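You operate a simulated robot arm through the tools that you are given. There is no shell and no other tool.

You run a simulated robot arm. Do the job below in one go: nothing can be reset, and whatever is moved stays where it is left.

## Task
Label the brown carton by the order card; slide it to the stop.
Fine: roll the label down before the carton moves; put the hand roller back.

The check looks at the end state, three seconds after you hand in, the way a careful person would. Anything else that was tipped, shoved, dropped, spilled or broken makes it a failure.

## Robot
A 7-joint arm with a two-finger gripper, fixed in place. Base frame: the origin is on the floor under the middle of its stand, x ahead of it, y to its left, z up; the work surface is at about z = 0.78. Units: m, degrees, N and s.
With the tool pointing down near the work surface it reaches from about 0.34 to 0.72 m from the base axis. Its first joint turns from -66.0 to 66.0 degrees. Payload 2.45 kg.
The TCP is the grasp point between the finger pads, 0.026 m short of the fingertips. In the tool frame z runs along the fingers and y along their closing line. The gripper opens to 0.096 m; its body begins 0.069 m behind the TCP.
Orientation is that of the tool frame in the base frame, as a unit quaternion [x, y, z, w]. With the fingers straight down and closing along the base's y, the tool's x points along the base's -x, its y along +y and its z along -z.

## Interface
- The arm moves only by the tool play_rows. Its argument "plan" is a list of rows, each a list of 7 numbers: the shift along the base's x, y, z in units of 300 mm (1.0 is 300 mm), then the turn, a rotation vector about the base's x, y, z in units of 120 degrees (1.0 is 120 degrees), then the gripper command, from -1 (shut) to 1 (fully open), values between in proportion. In form: [[x, y, z, ax, ay, az, gripper], ...]. A call has 1 to 20 rows; each row is the pose to reach, as a shift and turn from the pose commanded when the call began. A call with a number of a shift or a turn outside -1 to 1 is refused whole. Rows are played at 5 a second. More than 0.05 m and 8.6 degrees between two rows, or a gripper value outside its range, and nothing of the call is played. Where a pose cannot be reached the arm comes as near as it can. A force on the tool above 50 N (or 10 N above the force at the start of the call, whichever is more), or a blocked arm, ends the call early, and 0.2 s more pass. The fingers move at their own pace (about 0.05 m/s each) and stop on an object; they squeeze with about 38 N. The grip force told is the motor's: it shows also when the fingers shut on nothing. Time passes only in rows, and 0.2 s behind the last, so rows that repeat a pose let the fingers close. It gives the time, the measured TCP pose, the force on the tool (base axes), the opening and the grip force at its end, in the units of the frame above (readings bear some noise), with the torque about the TCP (base axes, N m) and any sound that the robot's microphone picked up, and new pictures: "show" is both (left out), scene, wrist or none.
- Cameras (640 x 400 px; columns grow to the right, rows downward): "scene" is fixed at [0.1659, -0.3912, 1.4412]; the picture's right is [0.78, -0.63, 0.00], its down [-0.33, -0.41, -0.85] and it looks along [0.53, 0.66, -0.53] (base axes); focal length 338 px, centre (320, 200). "wrist" rides on the gripper at [0.082, 0.003, -0.098] in the tool frame; the picture's right is [-0.04, 1.00, 0.00], its down [-0.73, -0.03, -0.68] and it looks along [-0.68, -0.03, 0.73] (tool axes); focal length 256 px, centre (320, 200).
- measure_at(camera, pixels): for up to 12 pixels [column, row] of the newest picture of that camera ("zoom" is the newest enlarged one), the place [x, y, z] in the base frame of the surface seen there, good to about 0.002 m, but the place of the scene camera against the robot may be out by one fixed shift of up to 0.012 m in any direction. No time passes.
- inspect(camera, box): a new picture of the part [left, top, right, bottom] of that camera's present view, enlarged. No time passes.
- finish_job(): hands the job in; it is judged then, once.

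Unless the task says otherwise, let go and move clear before handing in.

The tools are called after ">>>" by a JSON object that holds its "name" and its "arguments". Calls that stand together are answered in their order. play_rows: Moves the arm, as the interface text tells. Its arguments: {"type":"object","properties":{"plan":{"type":"array","items":{"type":"array","items":{"type":"number"}}},"show":{"type":"string","enum":["both","scene","wrist","none"]}},"required":["plan"]} The other tools are called the same way: measure_at (camera, pixels) gives the place of the surface under pixels of a picture; inspect (camera, box) takes an enlarged picture of a part of a camera's view; finish_job () hands the job in.

At the start:

```text
time: 0.0
tool_pos: [0.4128, 0.0638, 1.1302]
tool_rot: [0.0, 1.0, 0.0, 0.0]
wrist_force: [1.1, -0.1, -0.8]
ft_torque: [-0.03, 0.03, 0.0]
finger_gap: 0.0962
gripper_force: 0.0
```

scene: 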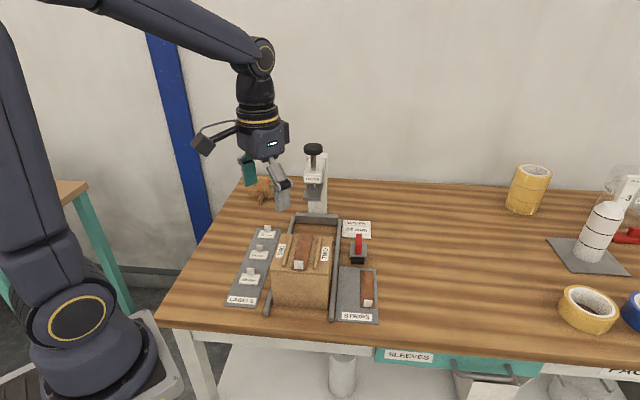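
wrist: 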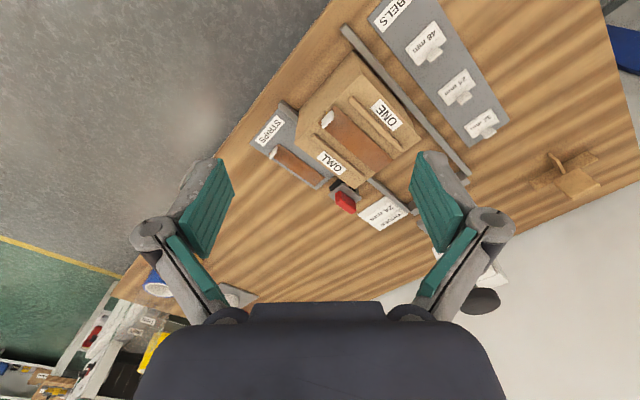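

The pictures show a brown carton between rails (scene px 303,270), a LABELS board on the left, a STRIPS board on the right, an order card near (357,228) and a red-handled item at (358,247). I'll enlarge these before moving.

>>> {"name": "inspect", "arguments": {"camera": "scene", "box": [210, 200, 400, 330]}}

>>> {"name": "inspect", "arguments": {"camera": "wrist", "box": [240, 0, 520, 240]}}

```text
3.08 times, centred on (305, 265) of scene
```

zoom: 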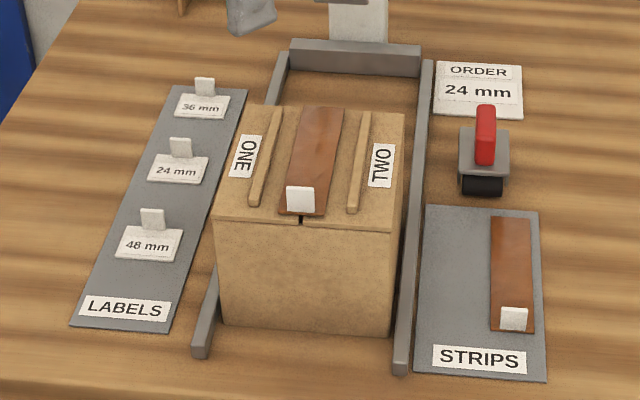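

```text
1.67 times, centred on (380, 120) of wrist
```

zoom: 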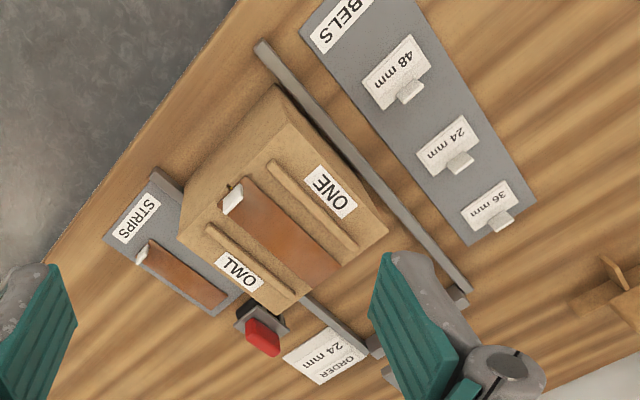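

The order card reads "24 mm", and the labels board has 36, 24 and 48 mm labels. Next I'll look at the card, the roller, the carton top and the surroundings more closely.

>>> {"name": "inspect", "arguments": {"camera": "scene", "box": [330, 210, 390, 270]}}

>>> {"name": "inspect", "arguments": {"camera": "scene", "box": [265, 225, 345, 285]}}

>>> {"name": "inspect", "arguments": {"camera": "scene", "box": [220, 130, 360, 230]}}

>>> {"name": "inspect", "arguments": {"camera": "scene", "box": [480, 150, 640, 400]}}

>>> {"name": "inspect", "arguments": {"camera": "scene", "box": [220, 220, 290, 310]}}

```text
6.67 times, centred on (360, 240) of scene
```

zoom: 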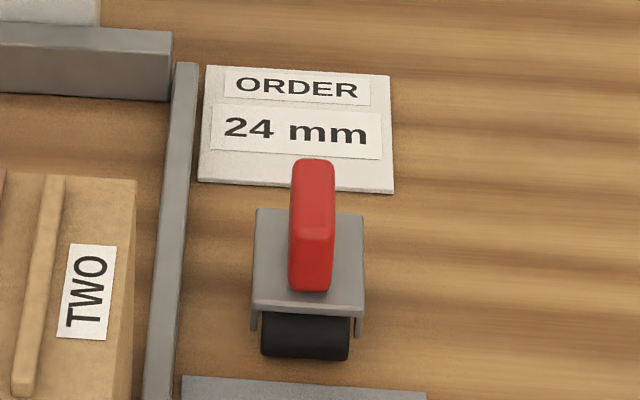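

```text
6.67 times, centred on (305, 255) of scene
```

zoom: 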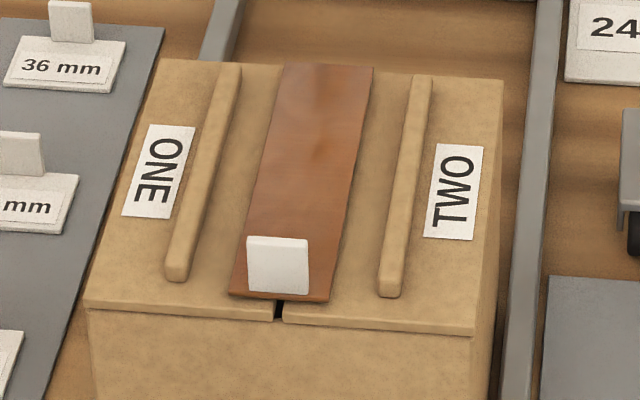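

```text
4.00 times, centred on (290, 180) of scene
```

zoom: 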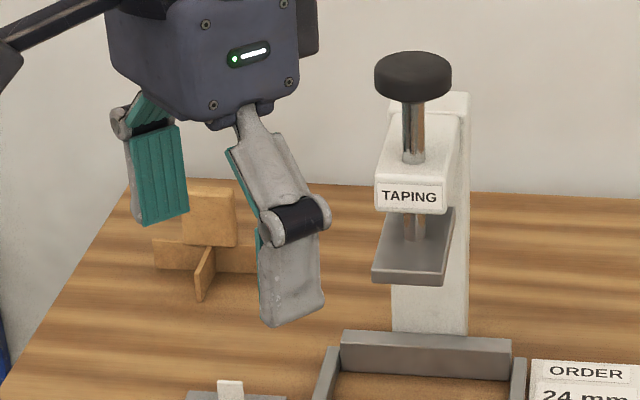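

```text
1.60 times, centred on (560, 275) of scene
```

zoom: 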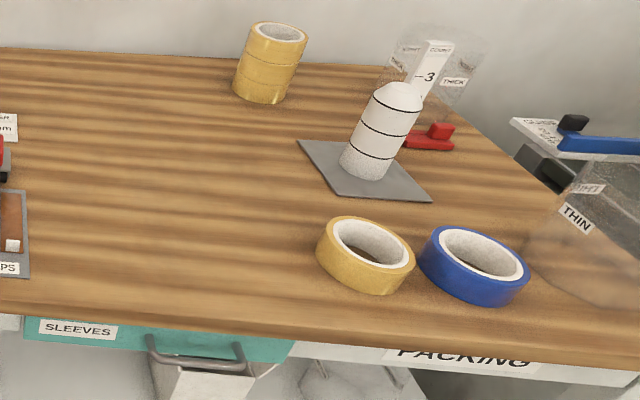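

```text
4.44 times, centred on (255, 265) of scene
```

zoom: 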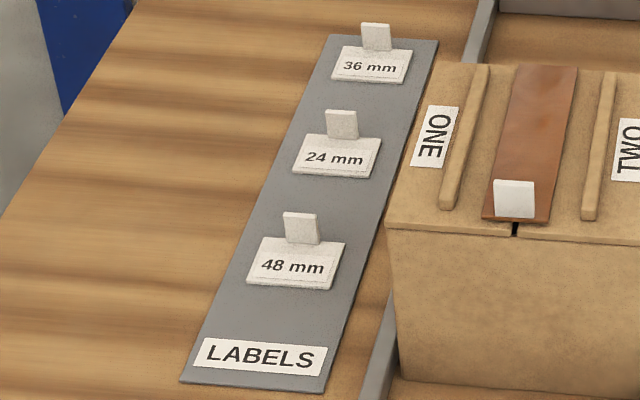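

The carton's flaps are closed and a strip is already on the seam, the stop bar is at the far end of the channel, and the TAPING press stands behind it. Next I'll measure the key points from the current wrist and scene views.

>>> {"name": "measure_at", "arguments": {"camera": "wrist", "pixels": [[350, 54], [297, 127], [424, 138], [365, 185], [330, 118], [385, 165], [347, 203], [458, 89], [425, 45], [482, 122], [345, 30], [466, 172]]}}

>>> {"name": "measure_at", "arguments": {"camera": "scene", "pixels": [[303, 240], [285, 245], [324, 252], [303, 258], [260, 255], [262, 247], [358, 243], [357, 232], [357, 251], [318, 218], [315, 193], [303, 290]]}}

```text
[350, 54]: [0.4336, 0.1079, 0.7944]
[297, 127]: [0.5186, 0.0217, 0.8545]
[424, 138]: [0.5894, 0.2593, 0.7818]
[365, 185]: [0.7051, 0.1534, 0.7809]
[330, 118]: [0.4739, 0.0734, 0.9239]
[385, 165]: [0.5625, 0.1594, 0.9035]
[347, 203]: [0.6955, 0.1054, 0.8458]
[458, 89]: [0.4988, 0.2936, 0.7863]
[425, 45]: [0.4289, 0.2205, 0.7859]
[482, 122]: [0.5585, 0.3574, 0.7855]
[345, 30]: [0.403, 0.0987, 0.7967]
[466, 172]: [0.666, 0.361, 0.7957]
```

```text
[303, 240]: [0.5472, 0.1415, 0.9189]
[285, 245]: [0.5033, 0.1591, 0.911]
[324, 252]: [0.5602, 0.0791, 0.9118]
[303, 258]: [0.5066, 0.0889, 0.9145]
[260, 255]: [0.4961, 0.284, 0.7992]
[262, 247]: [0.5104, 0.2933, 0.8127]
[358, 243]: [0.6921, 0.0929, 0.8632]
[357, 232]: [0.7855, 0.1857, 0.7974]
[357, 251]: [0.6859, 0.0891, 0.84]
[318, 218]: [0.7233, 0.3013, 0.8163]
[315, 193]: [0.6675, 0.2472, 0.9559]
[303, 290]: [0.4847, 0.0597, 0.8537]
```

The channel runs at about 45° in the base frame, and the carton top is near z = 0.903. I'll yaw the tool to line up with the channel and look at the carton from its near side.

>>> {"name": "play_rows", "arguments": {"plan": [[0.004, -0.024, -0.039, 0, 0, 0.0625, 1], [0.008, -0.049, -0.078, 0, 0, 0.125, 1], [0.012, -0.073, -0.117, 0, 0, 0.1875, 1], [0.016, -0.097, -0.156, 0, 0, 0.25, 1], [0.02, -0.122, -0.195, 0, 0, 0.3125, 1], [0.024, -0.146, -0.234, 0, 0, 0.375, 1], [0.024, -0.146, -0.234, 0, 0, 0.375, 1]], "show": "both"}}

```text
time: 1.6
tool_pos: [0.42, 0.0198, 1.062]
tool_rot: [-0.383, 0.924, 0.0, 0.0]
wrist_force: [-0.7, -1.1, -0.1]
ft_torque: [-0.02, 0.05, -0.01]
finger_gap: 0.096
gripper_force: 0.0
```

scene: 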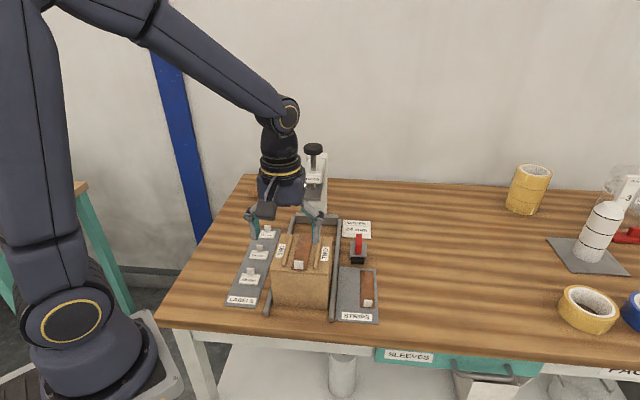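
wrist: 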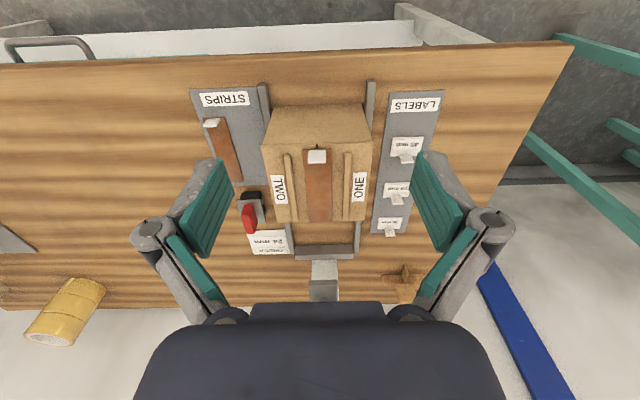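

The wrist view is now nearly square to the channel, with the carton near (315,165), the roller near (250,212) and the labels near (405,185). I'll zoom in on each before measuring.

>>> {"name": "inspect", "arguments": {"camera": "wrist", "box": [250, 70, 380, 270]}}

>>> {"name": "inspect", "arguments": {"camera": "wrist", "box": [365, 85, 450, 245]}}

>>> {"name": "inspect", "arguments": {"camera": "wrist", "box": [220, 180, 300, 260]}}

>>> {"name": "inspect", "arguments": {"camera": "wrist", "box": [270, 200, 370, 310]}}

>>> {"name": "inspect", "arguments": {"camera": "scene", "box": [270, 130, 360, 250]}}

```text
2.00 times, centred on (315, 170) of wrist
```

zoom: 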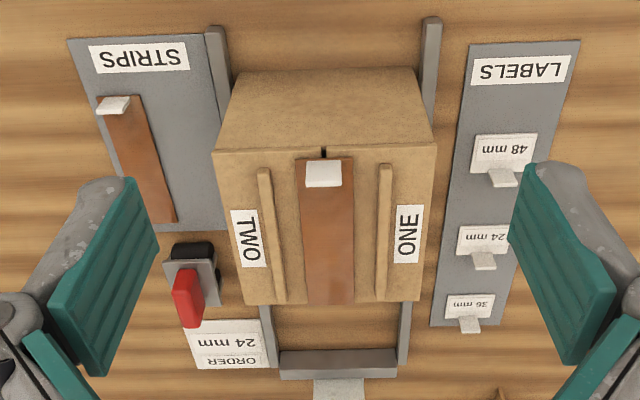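

```text
2.50 times, centred on (408, 165) of wrist
```

zoom: 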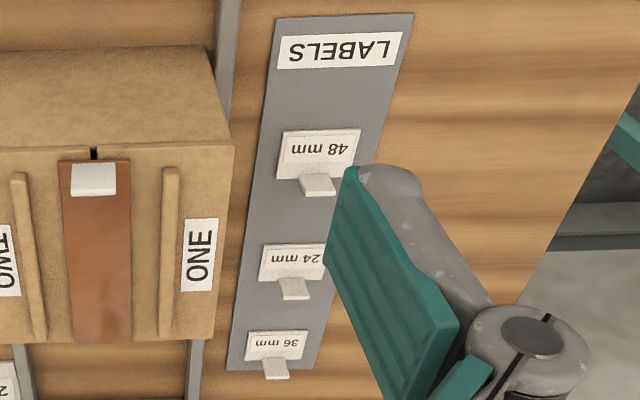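

```text
5.00 times, centred on (260, 220) of wrist
```

zoom: 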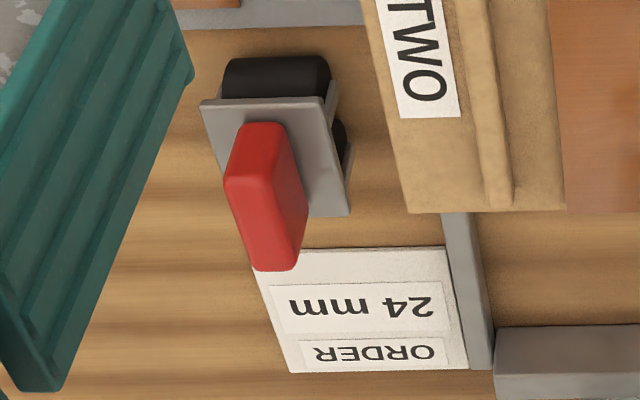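

```text
3.64 times, centred on (320, 255) of wrist
```

zoom: 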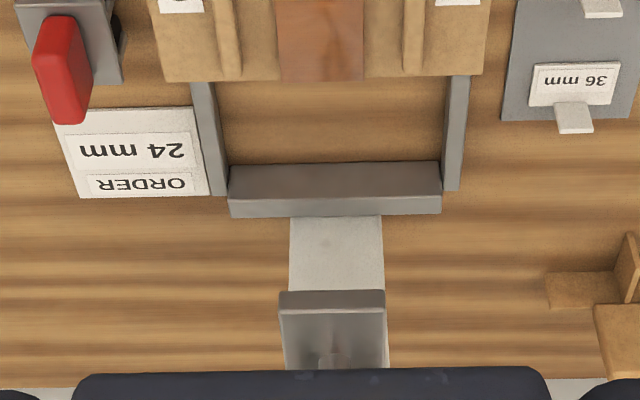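

```text
3.33 times, centred on (315, 190) of scene
```

zoom: 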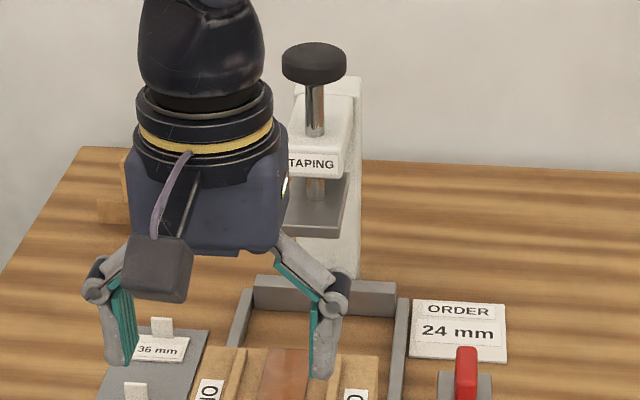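

The roller is a small cart with a black roller front and back under a grey plate, and a thick red handle. I'll measure carton, roller and label points in the wrist view.

>>> {"name": "measure_at", "arguments": {"camera": "wrist", "pixels": [[264, 147.5], [372, 144.5], [364, 218.5], [279, 220], [310, 150.5], [329, 150.5], [310, 220], [331, 220], [287.8, 160], [294.5, 217], [347.5, 157], [345, 217]]}}

>>> {"name": "measure_at", "arguments": {"camera": "wrist", "pixels": [[246, 209], [246, 216], [249, 225], [251, 231.5], [238, 201.5], [259.5, 201], [264.5, 221.5], [251, 195], [268, 205], [254, 212], [242.5, 217], [256, 226]]}}

>>> {"name": "measure_at", "arguments": {"camera": "wrist", "pixels": [[318, 155], [318, 160], [297, 249], [352, 248], [325, 252], [297, 257], [324, 285], [310, 281], [340, 281], [318, 120], [371, 82], [263, 90]]}}

>>> {"name": "measure_at", "arguments": {"camera": "wrist", "pixels": [[394, 140], [420, 139], [407, 145], [409, 158], [384, 184], [407, 185], [395, 189], [397, 198], [381, 219], [399, 220], [390, 224], [391, 233]]}}

```text
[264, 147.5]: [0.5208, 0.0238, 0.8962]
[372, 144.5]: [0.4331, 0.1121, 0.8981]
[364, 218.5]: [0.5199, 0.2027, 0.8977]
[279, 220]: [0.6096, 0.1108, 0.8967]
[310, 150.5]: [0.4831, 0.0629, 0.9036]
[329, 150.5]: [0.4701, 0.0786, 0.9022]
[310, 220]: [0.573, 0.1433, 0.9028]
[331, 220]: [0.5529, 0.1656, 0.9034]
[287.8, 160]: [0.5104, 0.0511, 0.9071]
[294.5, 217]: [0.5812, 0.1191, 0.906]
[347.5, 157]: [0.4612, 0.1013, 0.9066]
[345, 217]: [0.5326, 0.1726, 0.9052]
```

```text
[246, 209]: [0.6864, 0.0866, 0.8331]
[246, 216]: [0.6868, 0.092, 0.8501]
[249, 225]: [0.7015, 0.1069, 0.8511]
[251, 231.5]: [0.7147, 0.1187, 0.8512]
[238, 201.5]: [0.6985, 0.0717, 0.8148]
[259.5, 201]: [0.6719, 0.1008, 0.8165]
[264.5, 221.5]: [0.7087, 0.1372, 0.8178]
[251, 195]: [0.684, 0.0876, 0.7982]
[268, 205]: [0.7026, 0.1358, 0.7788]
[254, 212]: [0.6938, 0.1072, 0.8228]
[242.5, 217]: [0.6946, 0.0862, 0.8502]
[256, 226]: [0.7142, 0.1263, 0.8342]
```

```text
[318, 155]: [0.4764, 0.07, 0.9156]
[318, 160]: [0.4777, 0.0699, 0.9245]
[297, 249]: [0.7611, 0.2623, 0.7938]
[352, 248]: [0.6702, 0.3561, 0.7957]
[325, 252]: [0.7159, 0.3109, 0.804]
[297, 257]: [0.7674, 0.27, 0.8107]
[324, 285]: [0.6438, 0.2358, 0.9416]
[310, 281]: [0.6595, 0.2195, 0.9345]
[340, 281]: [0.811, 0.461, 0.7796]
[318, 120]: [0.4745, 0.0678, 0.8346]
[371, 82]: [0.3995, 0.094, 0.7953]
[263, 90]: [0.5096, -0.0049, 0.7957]
```

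```text
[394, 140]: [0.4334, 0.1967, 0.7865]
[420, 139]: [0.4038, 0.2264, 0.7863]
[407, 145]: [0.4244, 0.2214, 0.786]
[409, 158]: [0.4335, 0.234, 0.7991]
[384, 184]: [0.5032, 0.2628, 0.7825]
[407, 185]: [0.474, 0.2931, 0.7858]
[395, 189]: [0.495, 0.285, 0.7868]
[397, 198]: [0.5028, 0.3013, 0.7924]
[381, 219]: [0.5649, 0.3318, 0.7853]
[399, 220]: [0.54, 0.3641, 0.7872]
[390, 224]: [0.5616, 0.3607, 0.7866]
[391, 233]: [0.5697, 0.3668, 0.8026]
```

From these points the carton's near face is at f ≈ 0.385 along the channel, the stop face at f ≈ 0.725, and the press plate overhangs at about z = 0.935. I'll move in for a closer look at the roller and the press.

>>> {"name": "play_rows", "arguments": {"plan": [[0.111, 0.016, -0.044, 0, 0, 0, 1], [0.222, 0.033, -0.088, 0, 0, 0, 1], [0.333, 0.049, -0.132, 0, 0, 0, 1], [0.444, 0.065, -0.175, 0, 0, 0, 1], [0.555, 0.081, -0.219, 0, 0, 0, 1], [0.666, 0.098, -0.263, 0, 0, 0, 1], [0.777, 0.114, -0.307, 0, 0, 0, 1], [0.777, 0.114, -0.307, 0, 0, 0, 1]], "show": "both"}}

```text
time: 3.4
tool_pos: [0.6551, 0.0537, 0.9665]
tool_rot: [-0.383, 0.924, 0.0, 0.0]
wrist_force: [0.2, -0.6, -0.6]
ft_torque: [-0.05, 0.0, 0.01]
finger_gap: 0.0962
gripper_force: 0.0
```

scene: 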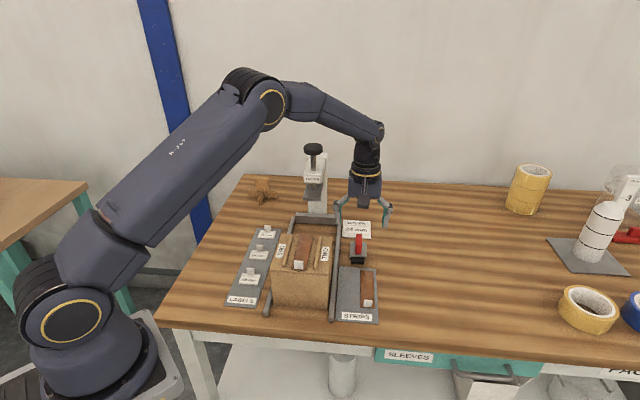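
wrist: 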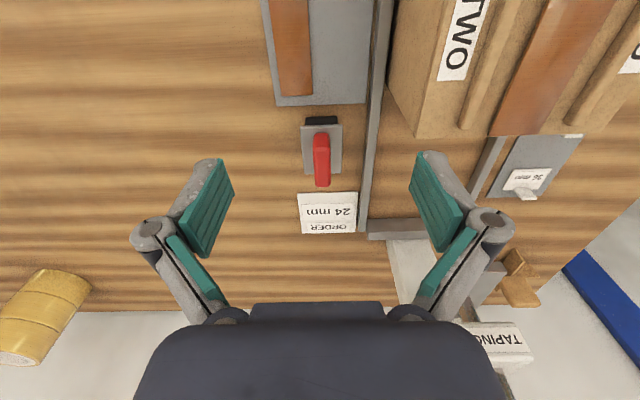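

>>> {"name": "inspect", "arguments": {"camera": "wrist", "box": [285, 105, 365, 240]}}

>>> {"name": "inspect", "arguments": {"camera": "scene", "box": [285, 135, 345, 230]}}

>>> {"name": "inspect", "arguments": {"camera": "wrist", "box": [360, 120, 560, 370]}}

>>> {"name": "measure_at", "arguments": {"camera": "wrist", "pixels": [[304, 127], [340, 127], [341, 173], [303, 173], [321, 121], [316, 140], [327, 140], [316, 183], [327, 183], [321, 160], [275, 100], [366, 100]]}}

>>> {"name": "measure_at", "arguments": {"camera": "scene", "pixels": [[305, 195], [320, 195], [313, 197], [310, 180], [303, 199], [317, 201], [325, 184], [313, 147], [317, 206], [300, 218], [330, 222], [313, 187]]}}

```text
2.96 times, centred on (325, 172) of wrist
```

zoom: 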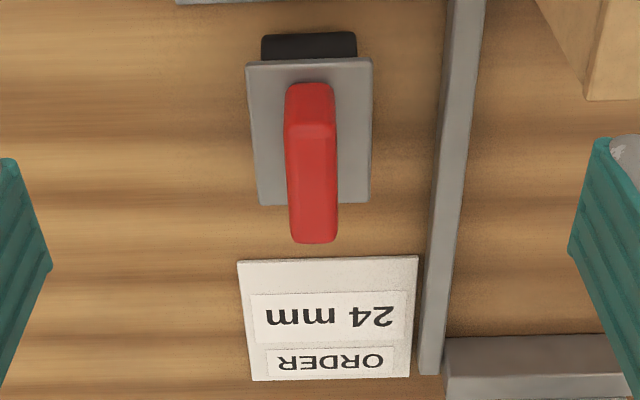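

```text
4.21 times, centred on (315, 182) of scene
```

zoom: 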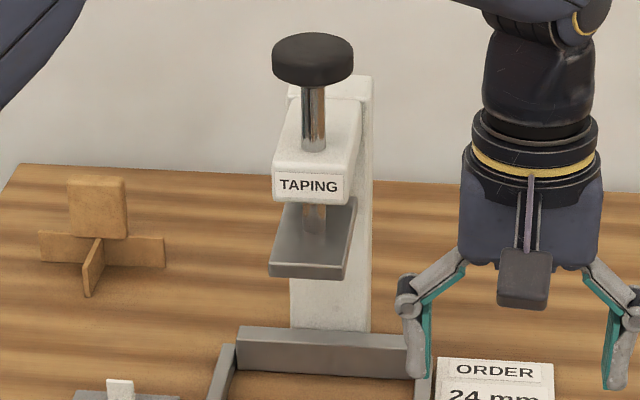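

```text
1.60 times, centred on (460, 245) of wrist
```

zoom: 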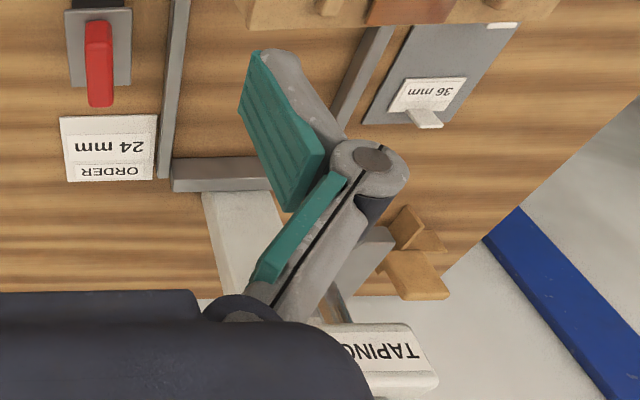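

```text
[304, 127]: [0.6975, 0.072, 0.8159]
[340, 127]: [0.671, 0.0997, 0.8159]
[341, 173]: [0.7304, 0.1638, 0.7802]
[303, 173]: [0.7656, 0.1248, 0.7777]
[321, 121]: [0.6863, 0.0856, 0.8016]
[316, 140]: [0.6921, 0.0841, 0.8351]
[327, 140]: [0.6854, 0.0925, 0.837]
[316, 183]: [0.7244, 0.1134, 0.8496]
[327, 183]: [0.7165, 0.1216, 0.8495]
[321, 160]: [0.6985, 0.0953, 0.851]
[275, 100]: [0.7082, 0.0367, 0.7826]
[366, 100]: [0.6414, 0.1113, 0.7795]
```

```text
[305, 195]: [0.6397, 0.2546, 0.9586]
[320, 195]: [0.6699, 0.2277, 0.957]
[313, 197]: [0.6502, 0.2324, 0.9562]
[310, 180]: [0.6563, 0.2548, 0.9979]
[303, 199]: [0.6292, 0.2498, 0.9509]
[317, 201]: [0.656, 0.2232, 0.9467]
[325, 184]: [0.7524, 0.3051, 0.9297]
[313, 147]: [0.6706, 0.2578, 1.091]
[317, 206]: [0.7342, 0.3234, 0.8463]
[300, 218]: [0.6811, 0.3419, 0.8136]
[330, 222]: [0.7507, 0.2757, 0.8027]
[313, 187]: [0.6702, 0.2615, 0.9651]
```

Roller plate z ≈ 0.816, and the handle is about 17 mm wide, spanning f 0.548–0.594 at l ≈ -0.4255. I want the roller's underside geometry and the 24 mm label, so I'll zoom in again from the scene camera.

>>> {"name": "inspect", "arguments": {"camera": "scene", "box": [342, 230, 376, 268]}}

>>> {"name": "inspect", "arguments": {"camera": "scene", "box": [240, 222, 285, 290]}}

>>> {"name": "measure_at", "arguments": {"camera": "wrist", "pixels": [[525, 178], [507, 186], [530, 193], [545, 170], [526, 197], [490, 262], [480, 280], [500, 335], [523, 345], [370, 218], [440, 235], [410, 260]]}}

```text
10.53 times, centred on (359, 249) of scene
```

zoom: 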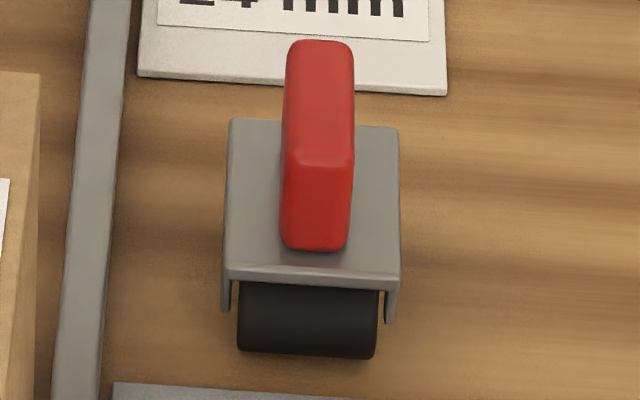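

```text
5.88 times, centred on (262, 256) of scene
```

zoom: 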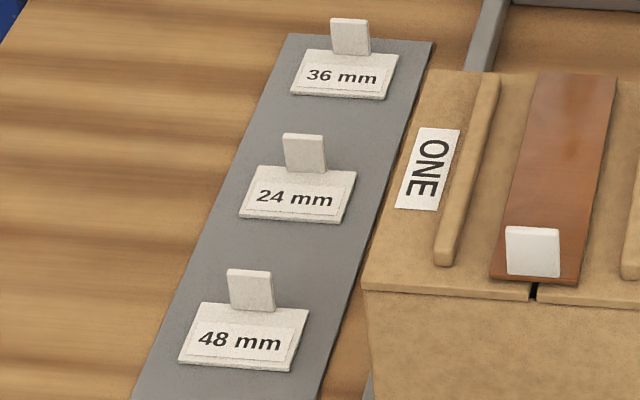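

```text
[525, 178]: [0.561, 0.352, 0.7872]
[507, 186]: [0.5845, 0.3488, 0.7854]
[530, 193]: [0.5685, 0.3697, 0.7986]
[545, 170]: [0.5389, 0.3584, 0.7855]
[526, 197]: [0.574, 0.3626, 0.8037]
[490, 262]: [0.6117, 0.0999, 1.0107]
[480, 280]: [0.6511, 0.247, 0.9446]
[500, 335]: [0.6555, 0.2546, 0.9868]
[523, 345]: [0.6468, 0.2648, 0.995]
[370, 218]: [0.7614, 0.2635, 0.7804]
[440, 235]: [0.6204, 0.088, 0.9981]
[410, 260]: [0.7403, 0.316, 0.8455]
```

The roller's black cylinder sits at the near end under its plate, and the labels' tabs are upright at their far edges. I'll swing back and over to the 24 mm label, turning the tool so the fingers close along the channel direction.

>>> {"name": "play_rows", "arguments": {"plan": [[-0.1073, 0.0421, 0.0512, 0, 0, -0.0625, 1], [-0.2146, 0.0842, 0.1023, 0, 0, -0.125, 1], [-0.3219, 0.1264, 0.1535, 0, 0, -0.1875, 1], [-0.4291, 0.1685, 0.2047, 0, 0, -0.25, 1], [-0.5364, 0.2106, 0.2558, 0, 0, -0.3125, 1], [-0.6437, 0.2527, 0.307, 0, 0, -0.375, 1], [-0.6215, 0.3471, 0.2514, 0, 0, -0.4375, 1], [-0.5993, 0.4415, 0.1958, 0, 0, -0.5, 1], [-0.577, 0.536, 0.1403, 0, 0, -0.5625, 1], [-0.5548, 0.6304, 0.0847, 0, 0, -0.625, 1], [-0.5326, 0.7249, 0.0292, 0, 0, -0.6875, 1], [-0.5103, 0.8193, -0.0263, 0, 0, -0.75, 1], [-0.5103, 0.8193, -0.0263, 0, 0, -0.75, 1]], "show": "both"}}

```text
time: 6.2
tool_pos: [0.4989, 0.2992, 0.9605]
tool_rot: [0.384, 0.924, 0.0, 0.0]
wrist_force: [-0.4, -0.2, 0.1]
ft_torque: [0.03, 0.01, 0.0]
finger_gap: 0.0964
gripper_force: 0.0
```

scene: 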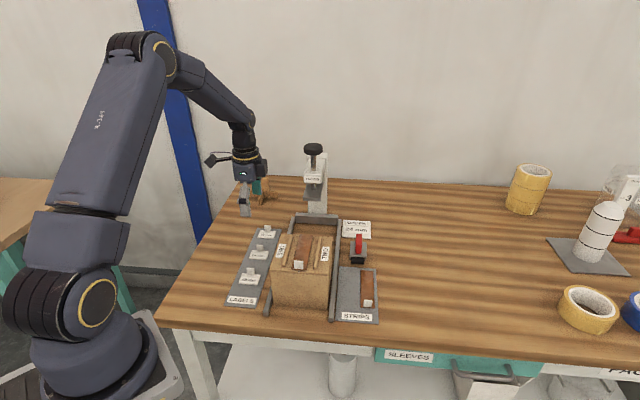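
wrist: 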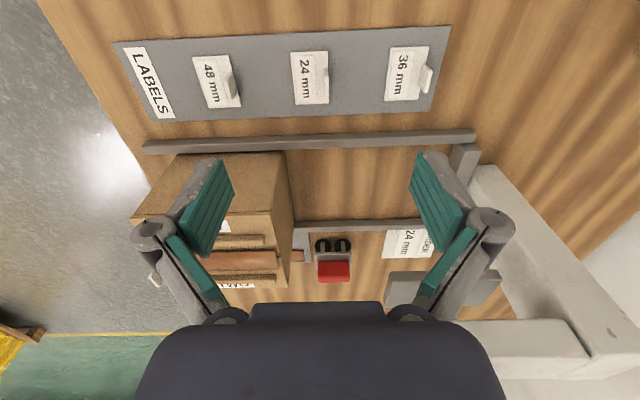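

This side view shows the roller has two black rollers (px 322,246 and 340,246), and the 24 mm label is at (310,77). I'll zoom and measure both, plus the press plate.

>>> {"name": "inspect", "arguments": {"camera": "wrist", "box": [280, 40, 345, 115]}}

>>> {"name": "inspect", "arguments": {"camera": "wrist", "box": [290, 225, 370, 295]}}

>>> {"name": "inspect", "arguments": {"camera": "wrist", "box": [370, 220, 520, 330]}}

>>> {"name": "measure_at", "arguments": {"camera": "wrist", "pixels": [[293, 54], [326, 53], [327, 103], [298, 103], [325, 77], [310, 77], [194, 59], [240, 105], [390, 49], [388, 98], [420, 75], [330, 110]]}}

>>> {"name": "measure_at", "arguments": {"camera": "wrist", "pixels": [[322, 246], [340, 246], [333, 270], [320, 265], [348, 265], [322, 278], [347, 278], [395, 280], [400, 302], [420, 300], [390, 290], [480, 285]]}}

```text
5.33 times, centred on (312, 78) of wrist
```

zoom: 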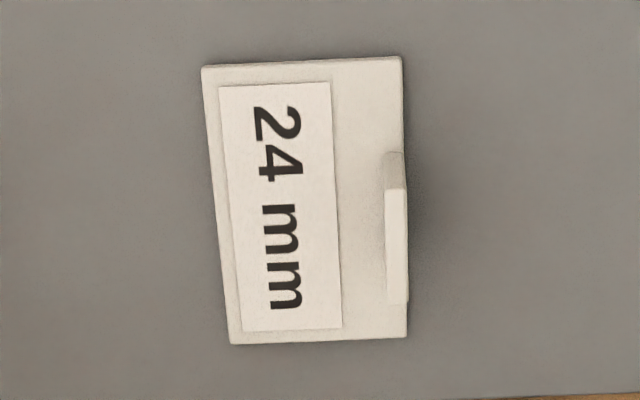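

```text
5.71 times, centred on (330, 260) of wrist
```

zoom: 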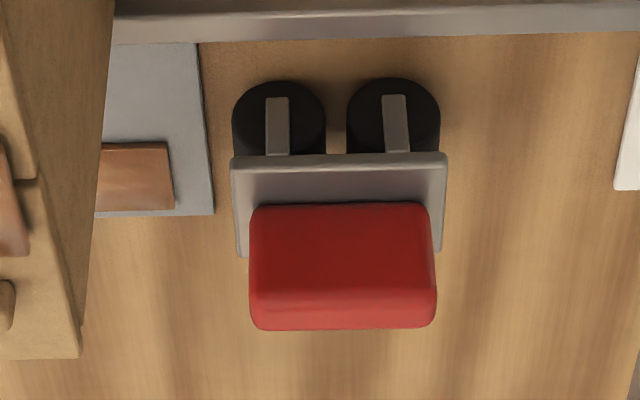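

```text
3.64 times, centred on (445, 275) of wrist
```

zoom: 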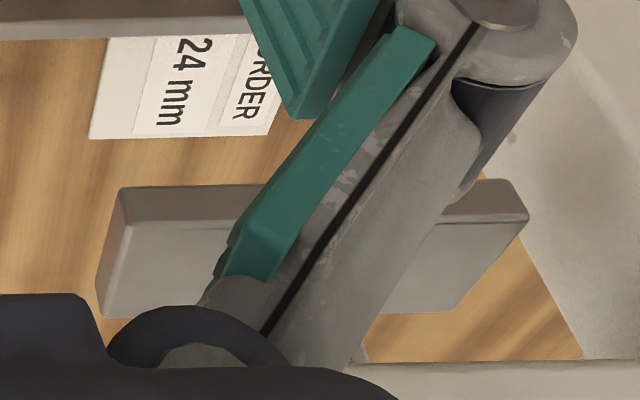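

```text
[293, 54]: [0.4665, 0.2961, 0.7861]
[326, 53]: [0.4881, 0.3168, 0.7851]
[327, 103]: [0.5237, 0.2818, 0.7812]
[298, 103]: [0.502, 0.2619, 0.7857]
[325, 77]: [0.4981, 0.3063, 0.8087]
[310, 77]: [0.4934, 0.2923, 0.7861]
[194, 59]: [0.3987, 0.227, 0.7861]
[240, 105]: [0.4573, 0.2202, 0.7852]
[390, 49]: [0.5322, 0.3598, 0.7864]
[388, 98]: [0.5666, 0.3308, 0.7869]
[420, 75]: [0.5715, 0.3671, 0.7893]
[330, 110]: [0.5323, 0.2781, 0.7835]
```

```text
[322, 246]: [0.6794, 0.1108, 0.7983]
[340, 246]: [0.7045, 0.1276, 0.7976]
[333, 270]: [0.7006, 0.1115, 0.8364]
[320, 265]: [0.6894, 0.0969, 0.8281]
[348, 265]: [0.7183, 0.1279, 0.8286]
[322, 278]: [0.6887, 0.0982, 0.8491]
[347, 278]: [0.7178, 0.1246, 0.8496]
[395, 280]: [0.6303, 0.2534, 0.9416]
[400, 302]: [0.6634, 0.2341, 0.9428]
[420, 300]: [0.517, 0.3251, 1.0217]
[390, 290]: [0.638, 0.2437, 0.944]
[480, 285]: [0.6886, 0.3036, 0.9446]
```

The 24 mm label is about 52 × 34 mm with a 3.6 mm thick tab at f ≈ 0.570, l ≈ -0.1455, tab top z ≈ 0.809, aligned with the channel. I'll part the fingers to about 50 mm and come down to a hover over the tab.

>>> {"name": "play_rows", "arguments": {"plan": [[0.007, 0.0, -0.12, 0, 0, 0, 0.04], [0.014, 0.0004, -0.24, 0, 0, 0, 0.04], [0.0197, 0.0007, -0.36, 0, 0, 0, 0.04], [0.0197, 0.0007, -0.36, 0, 0, 0, 0.04], [0.0197, 0.0007, -0.36, 0, 0, 0, 0.04]], "show": "both"}}

```text
time: 7.4
tool_pos: [0.5059, 0.3004, 0.8507]
tool_rot: [0.382, 0.924, 0.0, -0.001]
wrist_force: [-0.1, -1.4, -0.4]
ft_torque: [-0.02, 0.04, 0.01]
finger_gap: 0.0497
gripper_force: 0.1
```

scene: 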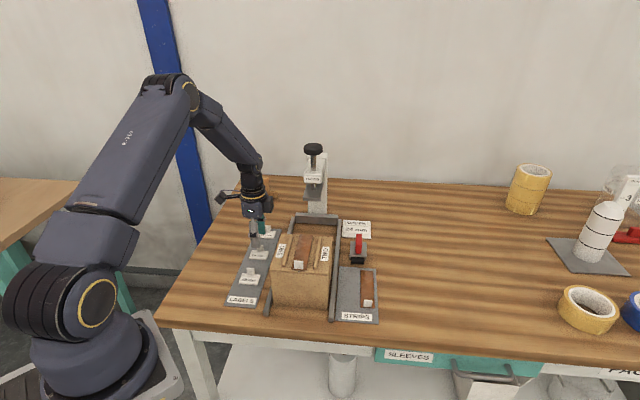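
wrist: 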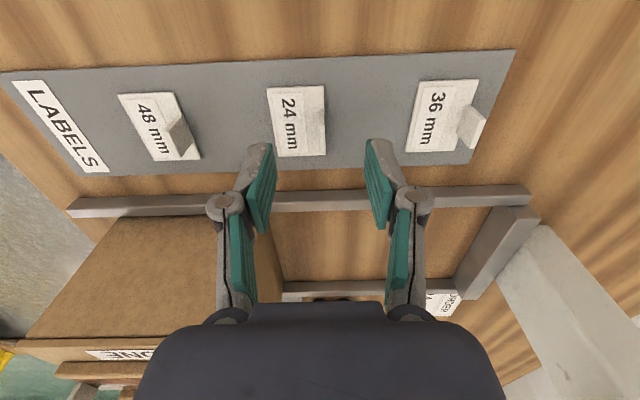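

The fingers are at about 50 mm, with the label below between them at (300,120). I'll measure the tab in this closer view.

>>> {"name": "inspect", "arguments": {"camera": "wrist", "box": [255, 75, 385, 165]}}

>>> {"name": "measure_at", "arguments": {"camera": "wrist", "pixels": [[316, 112], [316, 120], [318, 125], [270, 90], [322, 88], [323, 152], [277, 154], [300, 120]]}}

```text
4.44 times, centred on (320, 120) of wrist
```

zoom: 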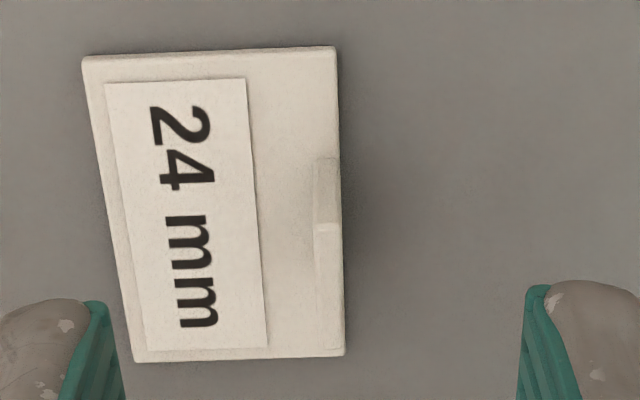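

```text
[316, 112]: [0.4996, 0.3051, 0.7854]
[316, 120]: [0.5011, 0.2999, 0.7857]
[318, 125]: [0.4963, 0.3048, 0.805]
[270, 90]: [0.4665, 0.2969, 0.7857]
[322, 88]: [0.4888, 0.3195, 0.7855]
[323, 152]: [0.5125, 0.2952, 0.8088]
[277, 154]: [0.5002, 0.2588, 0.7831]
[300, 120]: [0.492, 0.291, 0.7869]
```

The tab top is centred at f ≈ 0.5705, l ≈ -0.145, which matches the TCP. I'll lower until the fingertips are just above the label plate and close on the tab.

>>> {"name": "play_rows", "arguments": {"plan": [[0.001, 0.001, -0.04, 0, 0, 0, 0.04], [0.001, 0.001, -0.08, 0, 0, 0, 0.04], [0.001, 0.001, -0.117, 0, 0, 0, 0.04], [0.001, 0.001, -0.117, 0, 0, 0, 0.04]], "show": "wrist"}}

```text
time: 8.4
tool_pos: [0.5068, 0.3006, 0.8169]
tool_rot: [0.382, 0.924, 0.0, 0.0]
wrist_force: [0.4, 0.6, -0.1]
ft_torque: [-0.01, -0.01, 0.02]
finger_gap: 0.05
gripper_force: 0.1
```

wrist: 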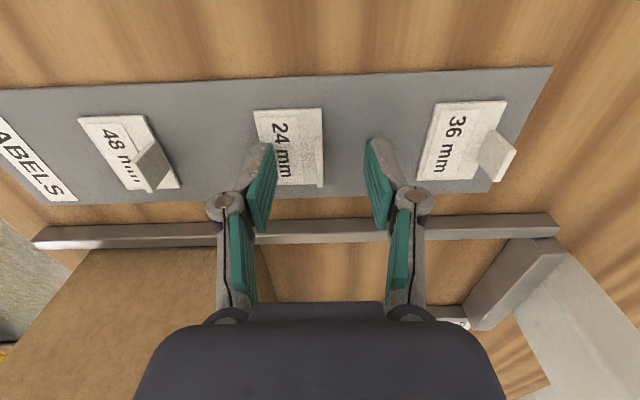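

>>> {"name": "inspect", "arguments": {"camera": "wrist", "box": [230, 95, 410, 235]}}

>>> {"name": "inspect", "arguments": {"camera": "scene", "box": [225, 205, 295, 275]}}

```text
2.86 times, centred on (320, 165) of wrist
```

zoom: 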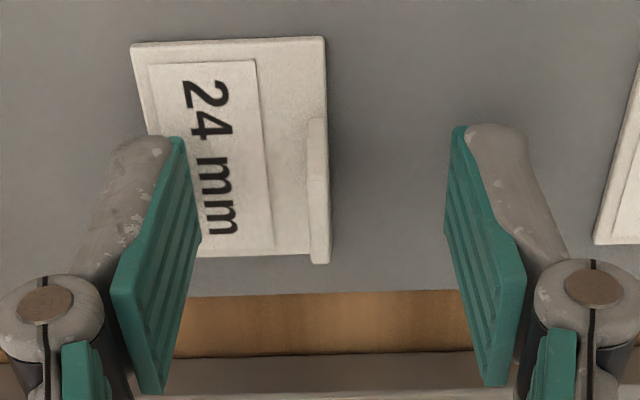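

```text
5.71 times, centred on (260, 240) of scene
```

zoom: 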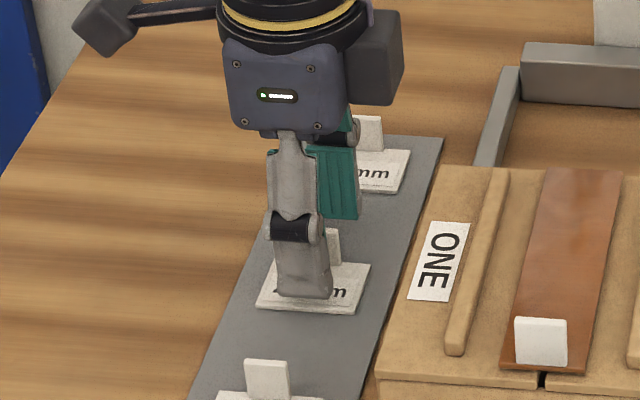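

The fingers straddle the tab and the tips clear the label plate. I'll close the gripper on the tab.

>>> {"name": "play_rows", "arguments": {"plan": [[0, 0, 0, 0, 0, 0, -1], [0, 0, 0, 0, 0, 0, -1], [0, 0, 0, 0, 0, 0, -1], [0, 0, 0, 0, 0, 0, -1], [0, 0, 0, 0, 0, 0, -1]], "show": "both"}}

```text
time: 9.6
tool_pos: [0.5068, 0.3001, 0.8167]
tool_rot: [0.383, 0.924, 0.001, 0.0]
wrist_force: [-0.8, -0.3, -0.2]
ft_torque: [0.01, 0.02, -0.01]
finger_gap: 0.0062
gripper_force: 30.7
```

scene: 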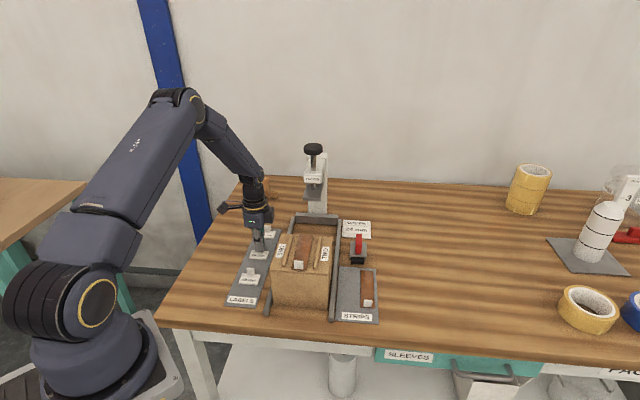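
wrist: 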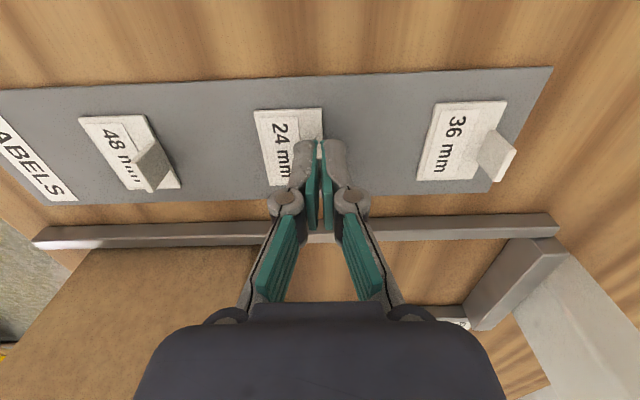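

Gap reads 0.0062 m with a firm grip, so the tab is held. I'll lift the label straight up and check that it came along.

>>> {"name": "play_rows", "arguments": {"plan": [[0, 0, 0.08, 0, 0, 0, -1], [0, 0, 0.2, 0, 0, 0, -1], [0, 0, 0.34, 0, 0, 0, -1], [0, 0, 0.48, 0, 0, 0, -1], [0, 0, 0.6, 0, 0, 0, -1], [0, 0, 0.6, 0, 0, 0, -1]], "show": "both"}}

```text
time: 11.0
tool_pos: [0.5049, 0.3007, 0.9984]
tool_rot: [0.382, 0.924, 0.0, 0.0]
wrist_force: [0.5, 0.2, -0.9]
ft_torque: [-0.01, -0.02, 0.03]
finger_gap: 0.0061
gripper_force: 30.4
```

scene: 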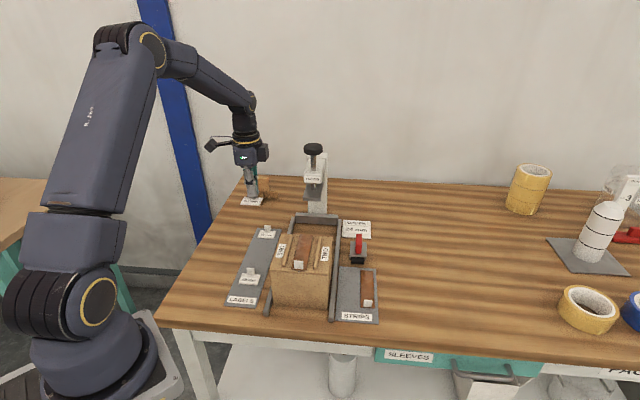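
wrist: 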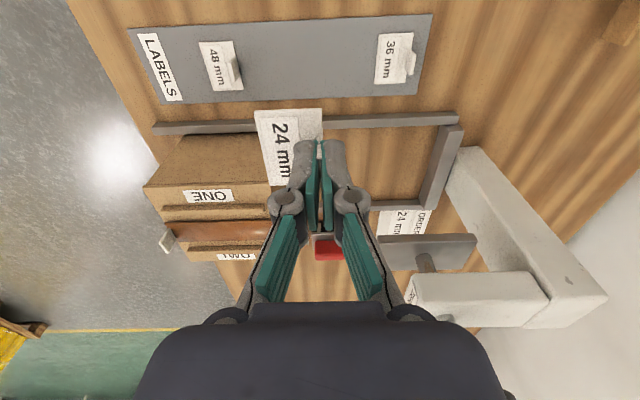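

The label is held and looks level, and the press plate is now clear in view (380–475, 235–270). I'll measure the label's height and the plate's lower edge to check clearance.

>>> {"name": "inspect", "arguments": {"camera": "wrist", "box": [370, 215, 490, 305]}}

>>> {"name": "measure_at", "arguments": {"camera": "wrist", "pixels": [[260, 115], [318, 112], [276, 183], [290, 130], [318, 132], [383, 238], [430, 237], [472, 236], [430, 241], [430, 244], [383, 241], [470, 240]]}}

>>> {"name": "measure_at", "arguments": {"camera": "wrist", "pixels": [[180, 232], [220, 232], [255, 230], [230, 208], [230, 213], [230, 249], [185, 222], [200, 250], [168, 242], [168, 234], [250, 220], [250, 242]]}}

```text
4.44 times, centred on (430, 260) of wrist
```

zoom: 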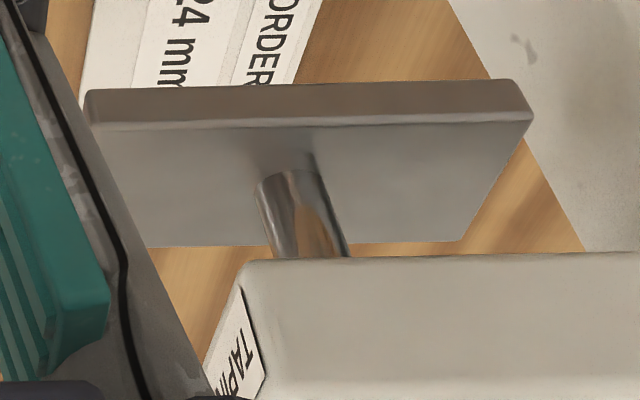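

```text
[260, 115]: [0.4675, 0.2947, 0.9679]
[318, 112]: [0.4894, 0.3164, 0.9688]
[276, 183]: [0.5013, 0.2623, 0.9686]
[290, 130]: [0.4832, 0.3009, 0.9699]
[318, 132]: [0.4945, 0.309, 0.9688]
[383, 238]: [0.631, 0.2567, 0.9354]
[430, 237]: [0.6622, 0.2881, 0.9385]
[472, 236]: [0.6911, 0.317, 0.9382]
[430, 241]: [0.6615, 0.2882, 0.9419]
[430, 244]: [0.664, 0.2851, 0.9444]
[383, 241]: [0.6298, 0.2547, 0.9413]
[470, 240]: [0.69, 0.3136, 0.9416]
```

```text
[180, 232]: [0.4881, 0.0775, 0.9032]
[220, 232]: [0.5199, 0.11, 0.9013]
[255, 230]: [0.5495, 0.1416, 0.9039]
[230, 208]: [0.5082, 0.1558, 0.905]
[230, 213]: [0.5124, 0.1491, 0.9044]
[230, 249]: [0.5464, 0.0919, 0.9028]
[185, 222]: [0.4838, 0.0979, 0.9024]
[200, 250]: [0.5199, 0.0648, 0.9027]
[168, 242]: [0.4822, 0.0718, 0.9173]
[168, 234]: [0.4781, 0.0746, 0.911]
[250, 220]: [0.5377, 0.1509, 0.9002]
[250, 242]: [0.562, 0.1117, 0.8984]
```

The label is level, and its tab top will sit at about 0.929 once on the strip, about 7 mm under the press plate's lower edge (≈0.9365). I'll carry it over the carton centreline with its tab at f ≈ 0.478.

>>> {"name": "play_rows", "arguments": {"plan": [[0.0, -0.08, 0, 0, 0, 0, -1], [0.02, -0.18, 0, 0, 0, 0, -1], [0.045, -0.28, 0, 0, 0, 0, -1], [0.07, -0.38, 0, 0, 0, 0, -1], [0.1, -0.48, 0, 0, 0, 0, -1], [0.1213, -0.557, -0.04, 0, 0, 0, -1], [0.1213, -0.557, -0.08, 0, 0, 0, -1], [0.1213, -0.557, -0.08, 0, 0, 0, -1]], "show": "both"}}

```text
time: 12.8
tool_pos: [0.5422, 0.1318, 0.9741]
tool_rot: [0.382, 0.924, 0.0, 0.0]
wrist_force: [0.4, 0.5, -0.7]
ft_torque: [0.02, 0.0, -0.01]
finger_gap: 0.0061
gripper_force: 30.1
```

scene: 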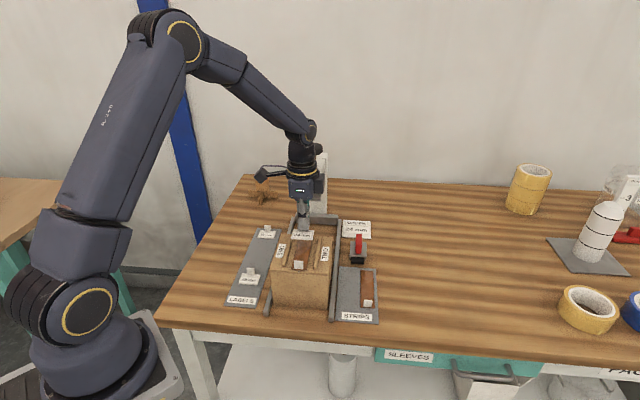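
wrist: 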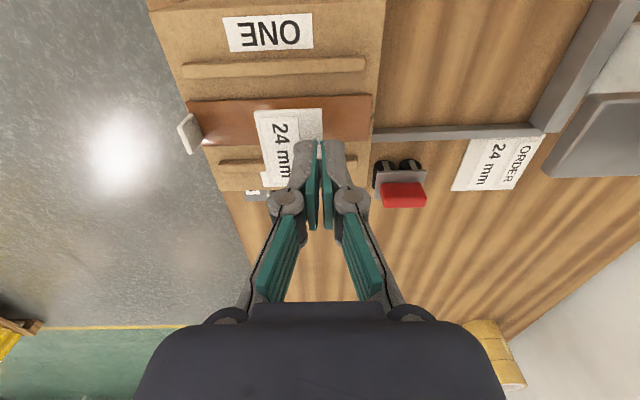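

The label hangs above the strip. I'll check its position against the ribs and carton edges before lowering.

>>> {"name": "inspect", "arguments": {"camera": "wrist", "box": [150, 0, 400, 220]}}

>>> {"name": "measure_at", "arguments": {"camera": "wrist", "pixels": [[190, 71], [360, 65], [222, 165], [344, 170], [200, 102], [365, 97], [205, 140], [370, 134], [189, 133], [258, 113], [320, 110], [275, 182]]}}

>>> {"name": "measure_at", "arguments": {"camera": "wrist", "pixels": [[380, 20], [376, 90], [372, 140], [160, 20], [186, 95], [215, 180], [375, 165], [230, 120], [350, 115], [240, 80], [350, 80], [180, 120]]}}

```text
1.82 times, centred on (275, 110) of wrist
```

zoom: 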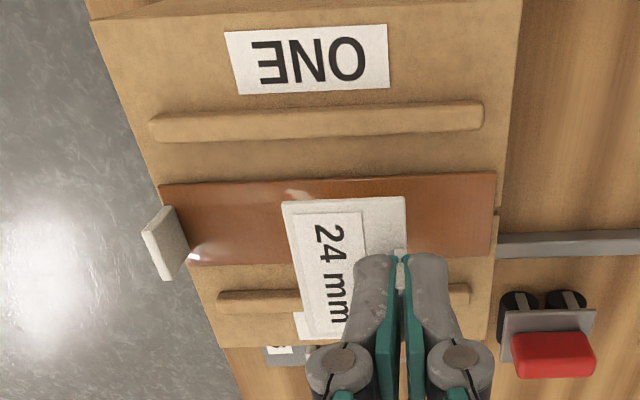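

```text
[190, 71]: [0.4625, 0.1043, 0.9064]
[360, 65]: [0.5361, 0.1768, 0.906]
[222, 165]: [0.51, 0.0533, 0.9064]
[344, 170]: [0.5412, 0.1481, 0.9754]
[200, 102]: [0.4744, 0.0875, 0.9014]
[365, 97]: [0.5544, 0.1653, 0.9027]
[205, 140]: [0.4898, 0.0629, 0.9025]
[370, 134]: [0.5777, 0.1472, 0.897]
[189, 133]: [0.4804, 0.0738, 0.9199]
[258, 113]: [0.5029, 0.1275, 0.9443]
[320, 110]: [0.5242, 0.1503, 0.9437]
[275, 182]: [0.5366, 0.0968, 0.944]
```

```text
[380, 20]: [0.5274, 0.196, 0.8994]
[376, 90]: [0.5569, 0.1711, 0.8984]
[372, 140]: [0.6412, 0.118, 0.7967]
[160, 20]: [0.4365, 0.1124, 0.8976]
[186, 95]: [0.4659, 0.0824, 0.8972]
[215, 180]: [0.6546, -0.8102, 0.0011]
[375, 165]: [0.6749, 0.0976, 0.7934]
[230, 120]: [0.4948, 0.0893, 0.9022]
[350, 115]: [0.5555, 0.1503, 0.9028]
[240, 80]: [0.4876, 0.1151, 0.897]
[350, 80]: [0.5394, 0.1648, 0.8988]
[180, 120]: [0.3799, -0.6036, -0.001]
```

The label is centred between the ribs (l ≈ -0.2896) and square to within about 1–2°, with its bottom roughly 38 mm above the strip. I'll lower most of the way, then feel for contact in small steps.

>>> {"name": "play_rows", "arguments": {"plan": [[0, 0, -0.04, 0, 0, 0, -1], [0, 0, -0.08, 0, 0, 0, -1], [0, 0, -0.105, 0, 0, 0, -1], [0, 0, -0.105, 0, 0, 0, -1]], "show": "wrist"}}

```text
time: 13.8
tool_pos: [0.5406, 0.1331, 0.9413]
tool_rot: [0.383, 0.924, 0.0, 0.0]
wrist_force: [-0.6, -0.5, -0.4]
ft_torque: [0.03, -0.02, 0.01]
finger_gap: 0.0059
gripper_force: 31.0
```

wrist: 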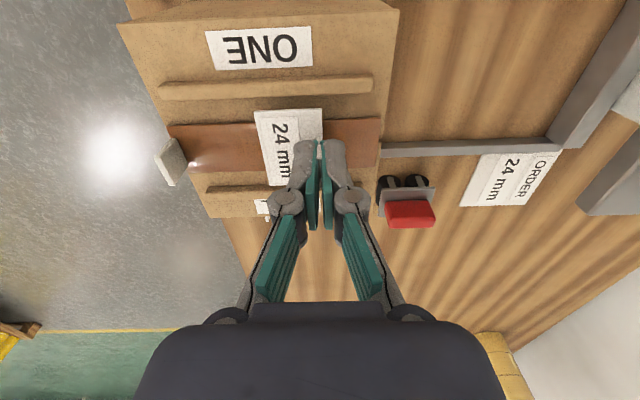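

Still free of contact (force near zero), with an estimated 5–6 mm left. I'll step down slowly and watch the force.

>>> {"name": "play_rows", "arguments": {"plan": [[0, 0, -0.003, 0, 0, 0, -1], [0, 0, -0.006, 0, 0, 0, -1], [0, 0, -0.009, 0, 0, 0, -1], [0, 0, -0.012, 0, 0, 0, -1], [0, 0, -0.012, 0, 0, 0, -1]], "show": "wrist"}}

```text
time: 15.0
tool_pos: [0.5421, 0.1328, 0.9386]
tool_rot: [0.383, 0.924, 0.0, 0.0]
wrist_force: [1.2, 0.6, -0.6]
ft_torque: [0.02, -0.01, 0.01]
finger_gap: 0.006
gripper_force: 29.9
```

wrist: 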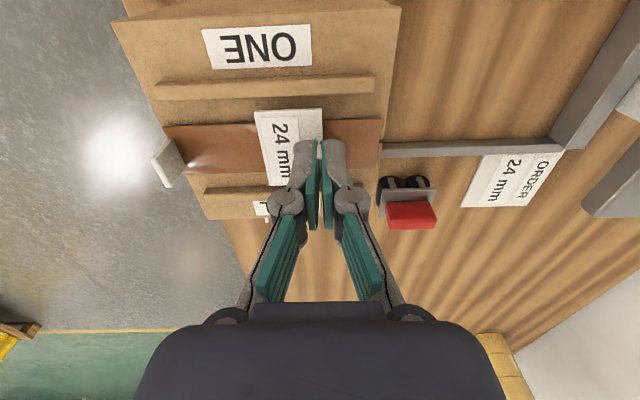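

>>> {"name": "play_rows", "arguments": {"plan": [[0, 0, -0.0025, 0, 0, 0, -1], [0, 0, -0.005, 0, 0, 0, -1], [0, 0, -0.0075, 0, 0, 0, -1], [0, 0, -0.0075, 0, 0, 0, -1]], "show": "none"}}

```text
time: 16.0
tool_pos: [0.5416, 0.1334, 0.9363]
tool_rot: [0.383, 0.924, 0.0, 0.0]
wrist_force: [0.4, 0.1, 1.3]
ft_torque: [0.01, 0.01, 0.01]
finger_gap: 0.006
gripper_force: 30.2
```

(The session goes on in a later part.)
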